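You operate a simulated robot arm through the tools that you are given. There is no shell and no other tool. Be economical: measure what you need, move in short steps, check, and stop when the job is done.

You run a simulated robot arm. Do the job below in one go: nothing can be reset, and whatever is moved stays where it is left.

Task
Take the black weight and leave it on the patch before the fence.

It is judged by the outcome, as a careful person would: the job done as asked, and still so three seconds after it is handed in. It fails if anything else is knocked over, pushed out of place, dropped, spilled or broken.

Robot
A 6-joint arm with a two-finger parallel gripper, fixed in place. Base frame: the origin is at the foot of the arm, x ahead of it, y to its left, z up; the work surface is at about z = 860. Units: mm, rad, N and s.
With the tool pointing down near the work surface it reaches from about 240 to 640 mm from the base axis. Its first joint turns from -1.152 to 1.152 rad. Payload 2.7 kg.
Tool frame: the origin (TCP) lies between the finger pads and is the grasp point; the fingertips stand 23 mm ahead of it; z points along the fingers, y is the line along which they close. Largest opening 94 mm; finger width 38, thickness 10; the body of the gripper, 54 by 96 mm, starts 39 mm behind the TCP.
Orientation is that of the tool frame in the base frame, as a unit quaternion [x, y, z, w]. With the fingers straight down and closing along the base's y, the tool's x points along the base's -x, its y along +y and its z along -z.

Tools
- The arm moves only by the tool send_rows. Its argument "motion" is a list of rows, each a list of 3 entries, a list of its own where there are three numbers: the shift along the tool's x, y, z in mm, then the turn, a rotation vector about the tool's x, y, z in rad, then the finger opening in mm, from 0 to 94. In form: [[[dx, dy, dz], [wx, wy, wz], fingers], ...]. A call has 1 to 8 rows; each row shifts and turns the commanded pose from where the row before left it, along the tool's axes as they then stand. Each row takes 0.2 s and may step no farther than 50 mm and 0.15 rad from the row before; otherwise, or with a gripper value out of range, the whole call is refused. Where a pose cannot be reached the arm comes as near as it can. A force on the tool above 40 N (or 10 N above the force at the start of the call, whichever is more), or a blocked arm, ends the call early, and 0.2 s more pass. Each finger travels about 45 mm/s and halts on what it meets, pressing with about 21 N; the grip force reading is that of the motor and also rises with nothing between the fingers. The clock runs only during rows and for 0.2 s after the last one: add rows that do not move to give the fingers time. The reply holds the time, the measured pose of the TCP, the force on the tool along the base axes, the opening and the grip force, in the units named above and with some noise, and new pictures: "pictures" is both (left out), scene, wrist or none.
- Cameras (640 x 400 px; columns grow to the right, rows downward): "scene" is fixed at [75.6, -426.7, 1411.5]; the picture's right is [0.79, -0.61, 0.00], its down [-0.30, -0.40, -0.87] and it looks along [0.53, 0.69, -0.50] (base axes); focal length 321 px, centre (320, 200). "wrist" rides on the gripper at [-39, 0, -44] in the tool frame; the picture's right is [0.00, -1.00, 0.00], its down [0.97, 0.00, -0.24] and it looks along [0.24, 0.00, 0.97] (tool axes); focal length 218 px, centre (320, 200).
- locate(camera, pixels): for up to 12 pixels [column, row] of the newest picture of that camera ("zoom" is the newest enlarged one), the place [x, y, z] in the base frame of the surface seen there, good to about 2 mm. The clock stands still meanwhile.
- enlarge(camera, box): a new picture of the part [left, top, right, bottom] of that camera's present view, enlarged. The clock stands still meanwhile.
- hand_in(): hands the job in; it is judged then, once.

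Keep the steps short. Do not move on a guess: measure, check each grasp and each placing, and mend mistakes. In all there are 60 turns and 120 pictures (those below and enlarged ones count). Leave the gripper open and the arm clear of the work at the hand-in unless told otherwise, and finish with a single line.

The tools are called after "Request:" by a JSON object that holds its "method" and its "body". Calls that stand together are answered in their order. send_rows: Moves the arm, as the interface text tells. Its arguments: {"type":"object","properties":{"motion":{"type":"array","items":{"type":"array"}},"pictures":{"type":"string","enum":["both","scene","wrist","none"]}},"required":["motion"]} The other tools are called the same way: locate (camera, pixels) gives the place of the surface under pixels of a picture; enlarge (camera, box) takes an enlarged picture of a part of a camera's view; hand_in () hands the job in.

At the start:

```text
time_s: 0.0
tool_pos: [345.0, 33.3, 1165.2]
ee_rot: [0.0, 1.0, 0.0, 0.0]
ft_force: [-0.3, -0.4, 0.4]
gripper_width: 93.9
grasp_force: 0.0
```

scene: 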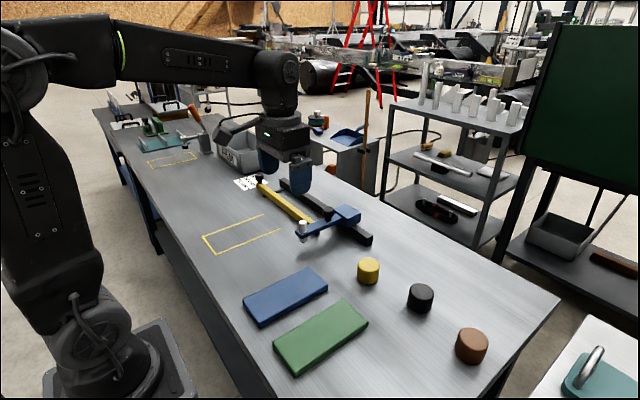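
wrist: 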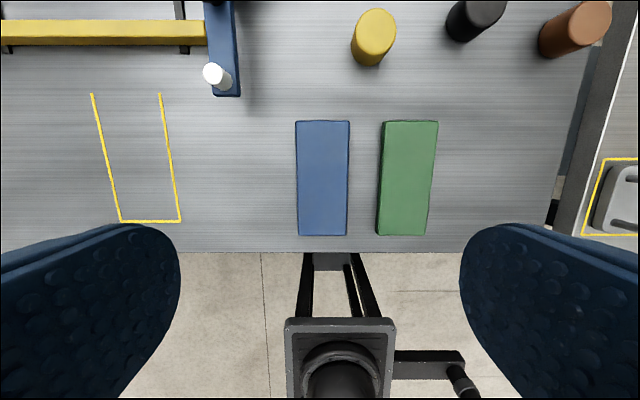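

I see a black cylinder near scene (420,298) and a yellow bar with an open yellow outline in front of it. I'll enlarge both areas to check what they are.

Request:
{"method": "enlarge", "body": {"camera": "scene", "box": [190, 160, 390, 285]}}

Request:
{"method": "enlarge", "body": {"camera": "scene", "box": [330, 240, 530, 365]}}

Request:
{"method": "locate", "body": {"camera": "scene", "pixels": [[420, 289], [421, 311], [203, 237], [263, 215], [216, 254], [280, 230], [258, 185], [285, 207], [302, 222], [350, 213], [302, 235], [368, 262]]}}

```text
3.20 times, centred on (290, 222) of scene
```

zoom: 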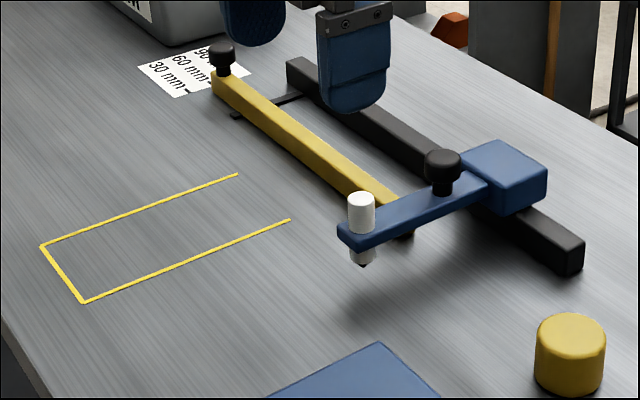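

```text
3.20 times, centred on (430, 302) of scene
```

zoom: 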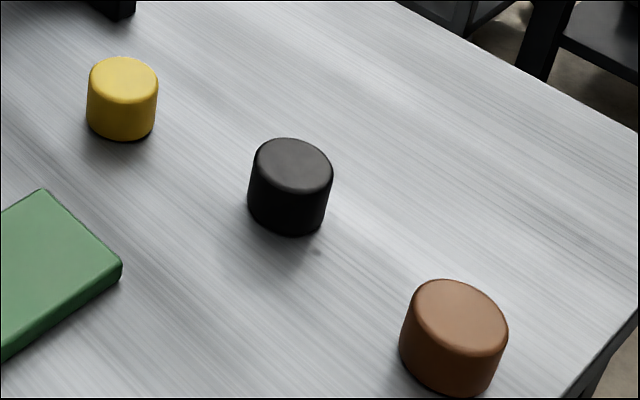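

```text
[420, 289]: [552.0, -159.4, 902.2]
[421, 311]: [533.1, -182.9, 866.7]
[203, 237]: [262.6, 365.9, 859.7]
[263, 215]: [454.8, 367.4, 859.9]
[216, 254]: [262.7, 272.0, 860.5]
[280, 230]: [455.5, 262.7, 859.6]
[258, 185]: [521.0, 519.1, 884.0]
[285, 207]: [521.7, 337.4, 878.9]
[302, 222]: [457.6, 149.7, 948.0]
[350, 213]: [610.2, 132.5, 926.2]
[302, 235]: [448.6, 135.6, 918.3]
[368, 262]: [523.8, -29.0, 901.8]
```

The outlined patch is at x 262–455, y 267–366, with its open side facing the yellow fence at x≈520. The black weight's top is near (550,-162,902). I'll move high over the weight and look from above.

Request:
{"method": "send_rows", "body": {"motion": [[[-25, -25, 0], [0, 0, 0], 94], [[-25, -25, 0], [0, 0, 0], 94], [[-25, -25, 0], [0, 0, 0], 94], [[-25, -25, 0], [0, 0, 0], 94], [[-25, -25, 10], [0, 0, 0], 94], [[-25, -25, 20], [0, 0, 0], 94], [[-25, -25, 20], [0, 0, 0], 94], [[-25, -22, 20], [0, 0, 0], 94]]}}

```text
time_s: 1.8
tool_pos: [546.1, -163.5, 1094.7]
ee_rot: [-0.001, 1.0, 0.0, 0.0]
ft_force: [0.0, 0.0, -0.1]
gripper_width: 93.9
grasp_force: 0.1
```

scene: 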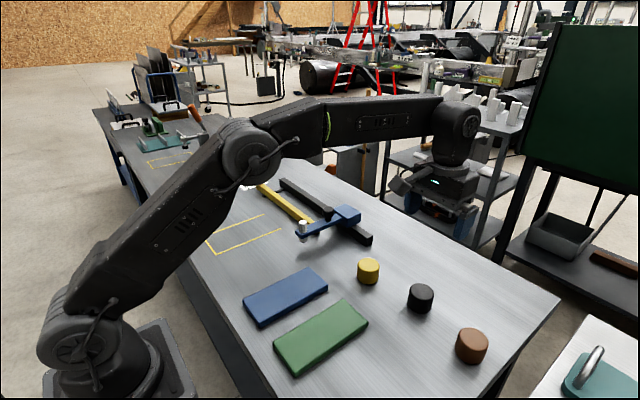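
wrist: 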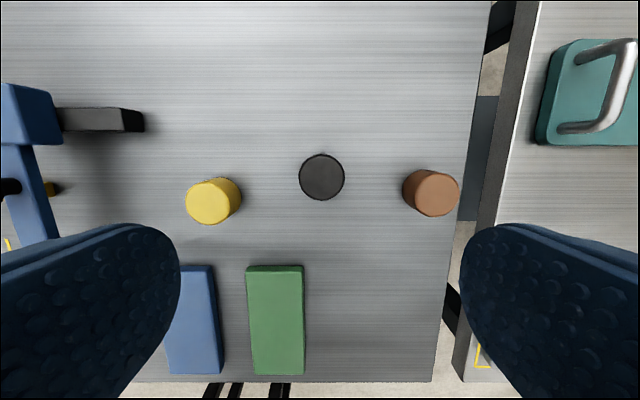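

The weight shows at wrist (321,177). I'll measure its top and its neighbours.

Request:
{"method": "locate", "body": {"camera": "wrist", "pixels": [[321, 177], [302, 177], [341, 177], [321, 158], [321, 196], [237, 195], [406, 190], [321, 230]]}}

```text
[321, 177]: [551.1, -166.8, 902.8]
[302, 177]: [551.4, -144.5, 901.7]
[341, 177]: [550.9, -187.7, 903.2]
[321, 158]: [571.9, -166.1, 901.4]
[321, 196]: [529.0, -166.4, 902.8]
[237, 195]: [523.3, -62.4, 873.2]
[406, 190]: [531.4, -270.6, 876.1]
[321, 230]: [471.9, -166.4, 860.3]
```

Its centre is (551,-166), about 48 mm across, with the top at 902. Both neighbours are far enough away. I'll centre over it and come down to TCP z≈889.

Request:
{"method": "send_rows", "body": {"motion": [[[-5, -2.5, 30], [0, 0, 0], 94], [[0, 0, 40], [0, 0, 0], 94], [[0, 0, 40], [0, 0, 0], 94], [[0, 0, 40], [0, 0, 0], 94], [[0, 0, 30], [0, 0, 0], 94], [[0, 0, 15], [0, 0, 0], 94], [[0, 0, 10], [0, 0, 0], 94], [[0, 0, 0], [0, 0, 0], 94]]}}

```text
time_s: 3.6
tool_pos: [550.1, -165.7, 891.4]
ee_rot: [0.0, 1.0, 0.0, 0.0]
ft_force: [-0.5, -0.1, -0.4]
gripper_width: 94.0
grasp_force: 0.0
```

scene: 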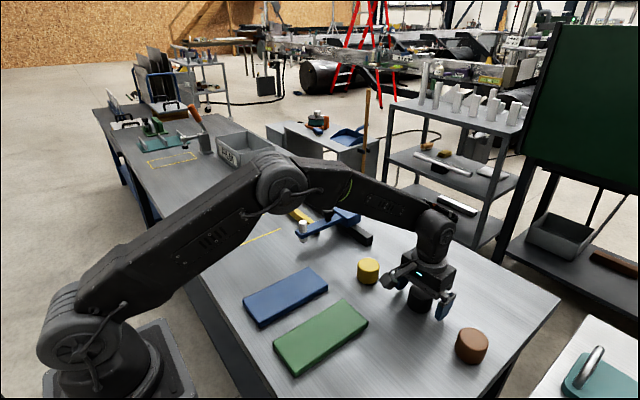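
wrist: 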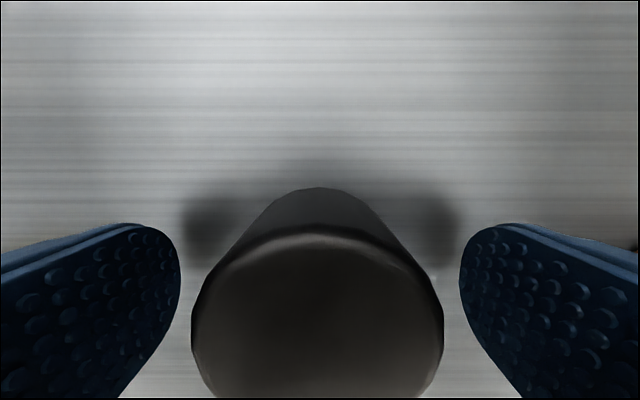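

The weight is centred between the fingers. I'll lower 3 mm and close.

Request:
{"method": "send_rows", "body": {"motion": [[[0, 0, 3], [0, 0, 0], 94], [[0, 0, 0], [0, 0, 0], 70], [[0, 0, 0], [0, 0, 0], 50], [[0, 0, 0], [0, 0, 0], 40], [[0, 0, 0], [0, 0, 0], 40], [[0, 0, 0], [0, 0, 0], 40]], "pictures": "wrist"}}

```text
time_s: 5.0
tool_pos: [550.1, -165.4, 888.3]
ee_rot: [0.0, 1.0, 0.0, 0.0]
ft_force: [-0.2, 1.5, 0.7]
gripper_width: 51.7
grasp_force: 20.7
```

wrist: 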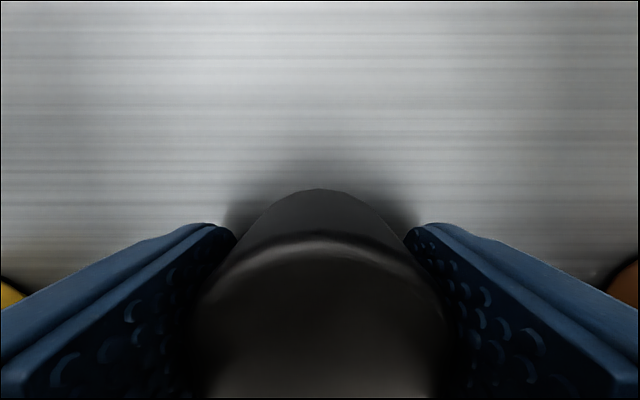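

The fingers stopped at 51.7 mm with 20.7 N. I'll lift gently first to check the hold.

Request:
{"method": "send_rows", "body": {"motion": [[[0, 0, -5], [0, 0, 0], 40], [[0, 0, -10], [0, 0, 0], 40], [[0, 0, -15], [0, 0, 0], 40], [[0, 0, -20], [0, 0, 0], 40], [[0, 0, -20], [0, 0, 0], 40], [[0, 0, 0], [0, 0, 0], 40]]}}

```text
time_s: 6.4
tool_pos: [549.0, -165.4, 956.8]
ee_rot: [0.0, 1.0, 0.0, 0.0]
ft_force: [-0.1, 0.1, -6.6]
gripper_width: 51.9
grasp_force: 20.8
```

scene: 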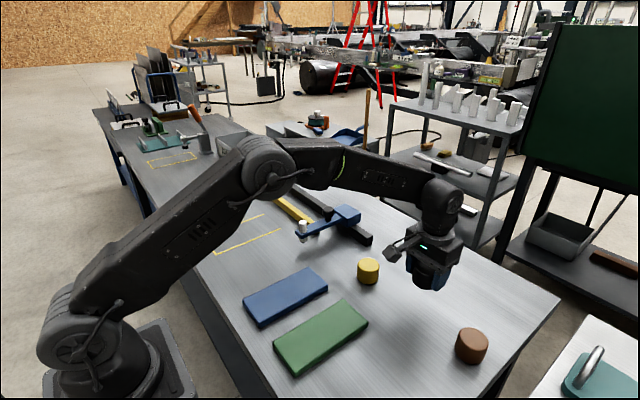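
wrist: 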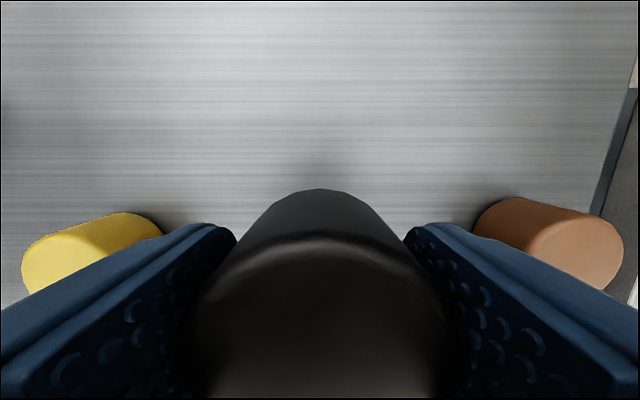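

The hold is steady, and the force reads about 6.6 N of weight. I'll go up and back, then swing left well above the stop (z≈950).

Request:
{"method": "send_rows", "body": {"motion": [[[0, 0, -20], [0, 0, 0], 40], [[10, 0, -25], [0, 0, 0], 40], [[20, 5, -25], [0, 0, 0], 40], [[25, 15, -25], [0, 0, 0], 40], [[25, 25, -20], [0, 0, 0], 40], [[25, 30, -15], [0, 0, 0], 40], [[25, 30, -10], [0, 0, 0], 40], [[20, 30, 0], [0, 0, 0], 40]], "pictures": "none"}}

Request:
{"method": "send_rows", "body": {"motion": [[[15, 35, 0], [0, 0, 0], 40], [[15, 40, 0], [0, 0, 0], 40], [[11, 40, 0], [0, 0, 0], 40], [[0, 40, 0], [0, 0, 0], 40], [[0, 40, 0], [0, 0, 0], 40], [[0, 40, 0], [0, 0, 0], 40], [[0, 35, 0], [0, 0, 0], 40], [[0, 30, 0], [0, 0, 0], 40]]}}

```text
time_s: 8.2
tool_pos: [399.9, -31.0, 1097.6]
ee_rot: [0.001, 1.0, 0.0, 0.0]
ft_force: [0.2, 0.0, -6.7]
gripper_width: 51.8
grasp_force: 21.1
```

```text
time_s: 10.0
tool_pos: [358.5, 269.2, 1097.7]
ee_rot: [0.0, 1.0, 0.001, 0.001]
ft_force: [-0.9, 0.5, -7.1]
gripper_width: 51.9
grasp_force: 21.0
```

scene: 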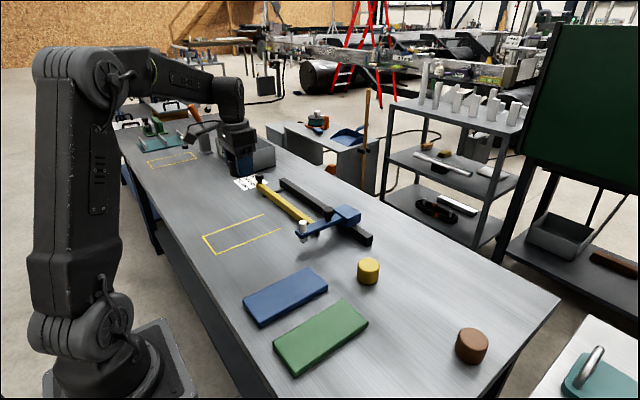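
wrist: 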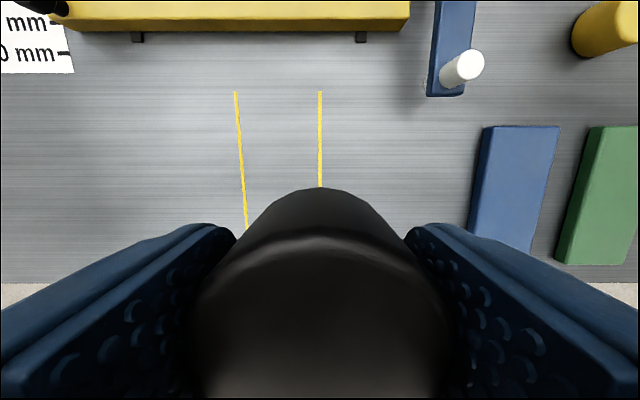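

The held weight is at y≈269, lined up with the right-hand line. I'll check the outline from this camera.

Request:
{"method": "locate", "body": {"camera": "wrist", "pixels": [[236, 93], [320, 93], [245, 210], [320, 180], [240, 140], [240, 28], [463, 62]]}}

```text
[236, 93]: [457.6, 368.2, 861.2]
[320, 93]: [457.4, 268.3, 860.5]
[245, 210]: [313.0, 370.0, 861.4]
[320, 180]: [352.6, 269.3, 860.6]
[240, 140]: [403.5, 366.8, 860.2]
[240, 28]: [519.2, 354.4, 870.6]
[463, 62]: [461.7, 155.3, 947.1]
```

The patch centre is (360,318). I'll shift 49 mm left and come down, stopping about 14 mm above the table.

Request:
{"method": "send_rows", "body": {"motion": [[[0, 25, 0], [0, 0, 0], 40], [[0, 24, 15], [0, 0, 0], 40], [[0, 0, 35], [0, 0, 0], 40], [[0, 0, 40], [0, 0, 0], 40], [[0, 0, 40], [0, 0, 0], 40], [[0, 0, 35], [0, 0, 0], 40], [[0, 0, 20], [0, 0, 0], 40], [[0, 0, 10], [0, 0, 0], 40]]}}

```text
time_s: 11.8
tool_pos: [359.1, 318.4, 902.0]
ee_rot: [0.0, 1.0, 0.0, 0.0]
ft_force: [0.5, -0.8, -6.4]
gripper_width: 51.5
grasp_force: 21.6
```

scene: 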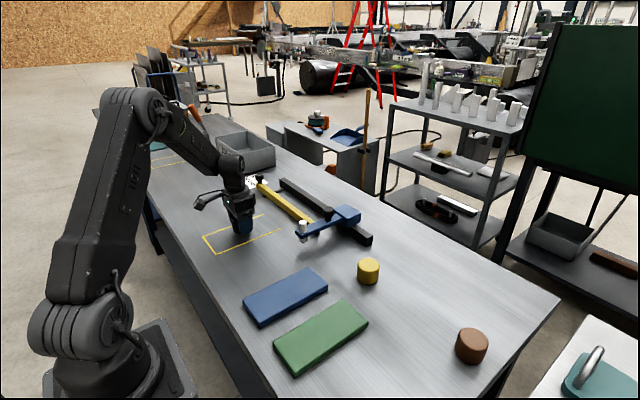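
wrist: 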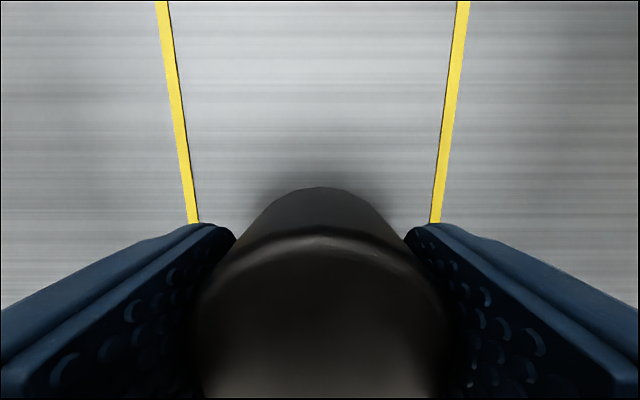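

The weight sits midway between the lines. I'll lower it slowly to contact at about z 888.

Request:
{"method": "send_rows", "body": {"motion": [[[0, 0, 6], [0, 0, 0], 40], [[0, 0, 4], [0, 0, 0], 40], [[0, 0, 2], [0, 0, 0], 40], [[0, 0, 1], [0, 0, 0], 40], [[0, 0, 0.5], [0, 0, 0], 40], [[0, 0, 0], [0, 0, 0], 40]], "pictures": "none"}}

```text
time_s: 13.2
tool_pos: [358.5, 319.1, 888.6]
ee_rot: [0.0, 1.0, 0.001, 0.0]
ft_force: [-0.4, -0.8, -6.7]
gripper_width: 51.6
grasp_force: 20.9
```

The force still reads -6.7 N, so it isn't quite touching yet. I'll go on in half-millimetre steps.

Request:
{"method": "send_rows", "body": {"motion": [[[0, 0, 0.5], [0, 0, 0], 40], [[0, 0, 0.5], [0, 0, 0], 40], [[0, 0, 0], [0, 0, 0], 40]], "pictures": "none"}}

```text
time_s: 14.0
tool_pos: [359.2, 318.2, 888.5]
ee_rot: [0.0, 1.0, 0.0, 0.0]
ft_force: [-2.8, -1.7, 3.0]
gripper_width: 51.8
grasp_force: 20.9
```

The force has turned to +3 N, so the weight is resting on the table. I'll open slowly.

Request:
{"method": "send_rows", "body": {"motion": [[[0, 0, 0], [0, 0, 0], 55], [[0, 0, 0], [0, 0, 0], 65], [[0, 0, 0], [0, 0, 0], 80], [[0, 0, 0], [0, 0, 0], 94], [[0, 0, 0], [0, 0, 0], 94], [[0, 0, 0], [0, 0, 0], 94]], "pictures": "wrist"}}

```text
time_s: 15.4
tool_pos: [359.1, 318.8, 887.2]
ee_rot: [0.0, 1.0, 0.001, -0.001]
ft_force: [-0.4, -0.4, -0.5]
gripper_width: 94.3
grasp_force: 0.1
```

wrist: 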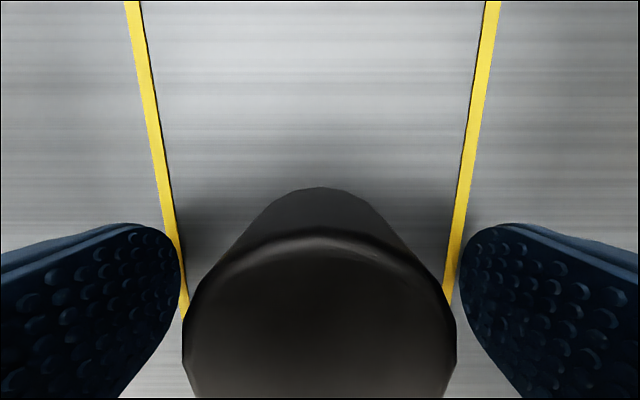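

The fingers are open and clear of the weight. I'll rise straight up.

Request:
{"method": "send_rows", "body": {"motion": [[[0, 0, -10], [0, 0, 0], 94], [[0, 0, -25], [0, 0, 0], 94], [[0, 0, -35], [0, 0, 0], 94], [[0, 0, -40], [0, 0, 0], 94], [[0, 0, -40], [0, 0, 0], 94], [[0, 0, -40], [0, 0, 0], 94], [[0, 0, -30], [0, 0, 0], 94], [[0, 0, 0], [0, 0, 0], 94]]}}

```text
time_s: 17.2
tool_pos: [359.2, 317.4, 1108.7]
ee_rot: [0.001, 1.0, 0.0, 0.001]
ft_force: [0.8, -0.3, -0.5]
gripper_width: 94.2
grasp_force: 0.0
```

scene: 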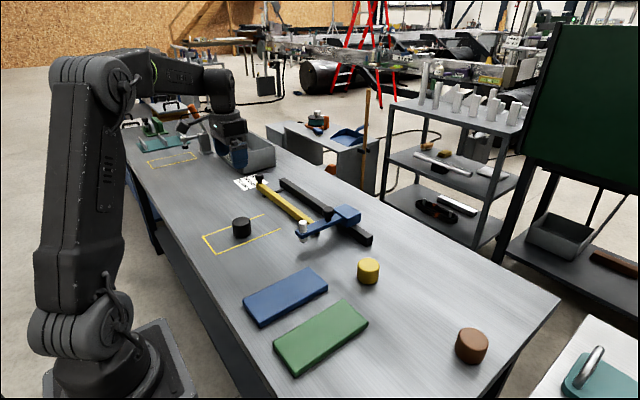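
wrist: 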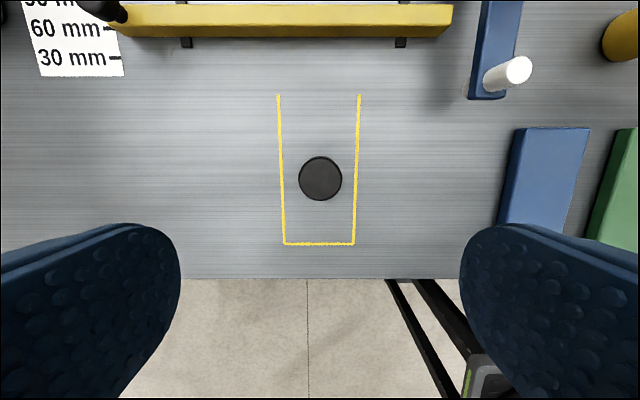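

The weight stands upright inside the outline (wrist (320,178)). Nothing else has moved, and the arm is clear with the gripper open, so I'm handing in.

Request:
{"method": "hand_in", "body": {}}

```text
The job is handed in.
```

The black weight is standing upright in the middle of the yellow-outlined patch before the fence; nothing else was moved, and the job is handed in.
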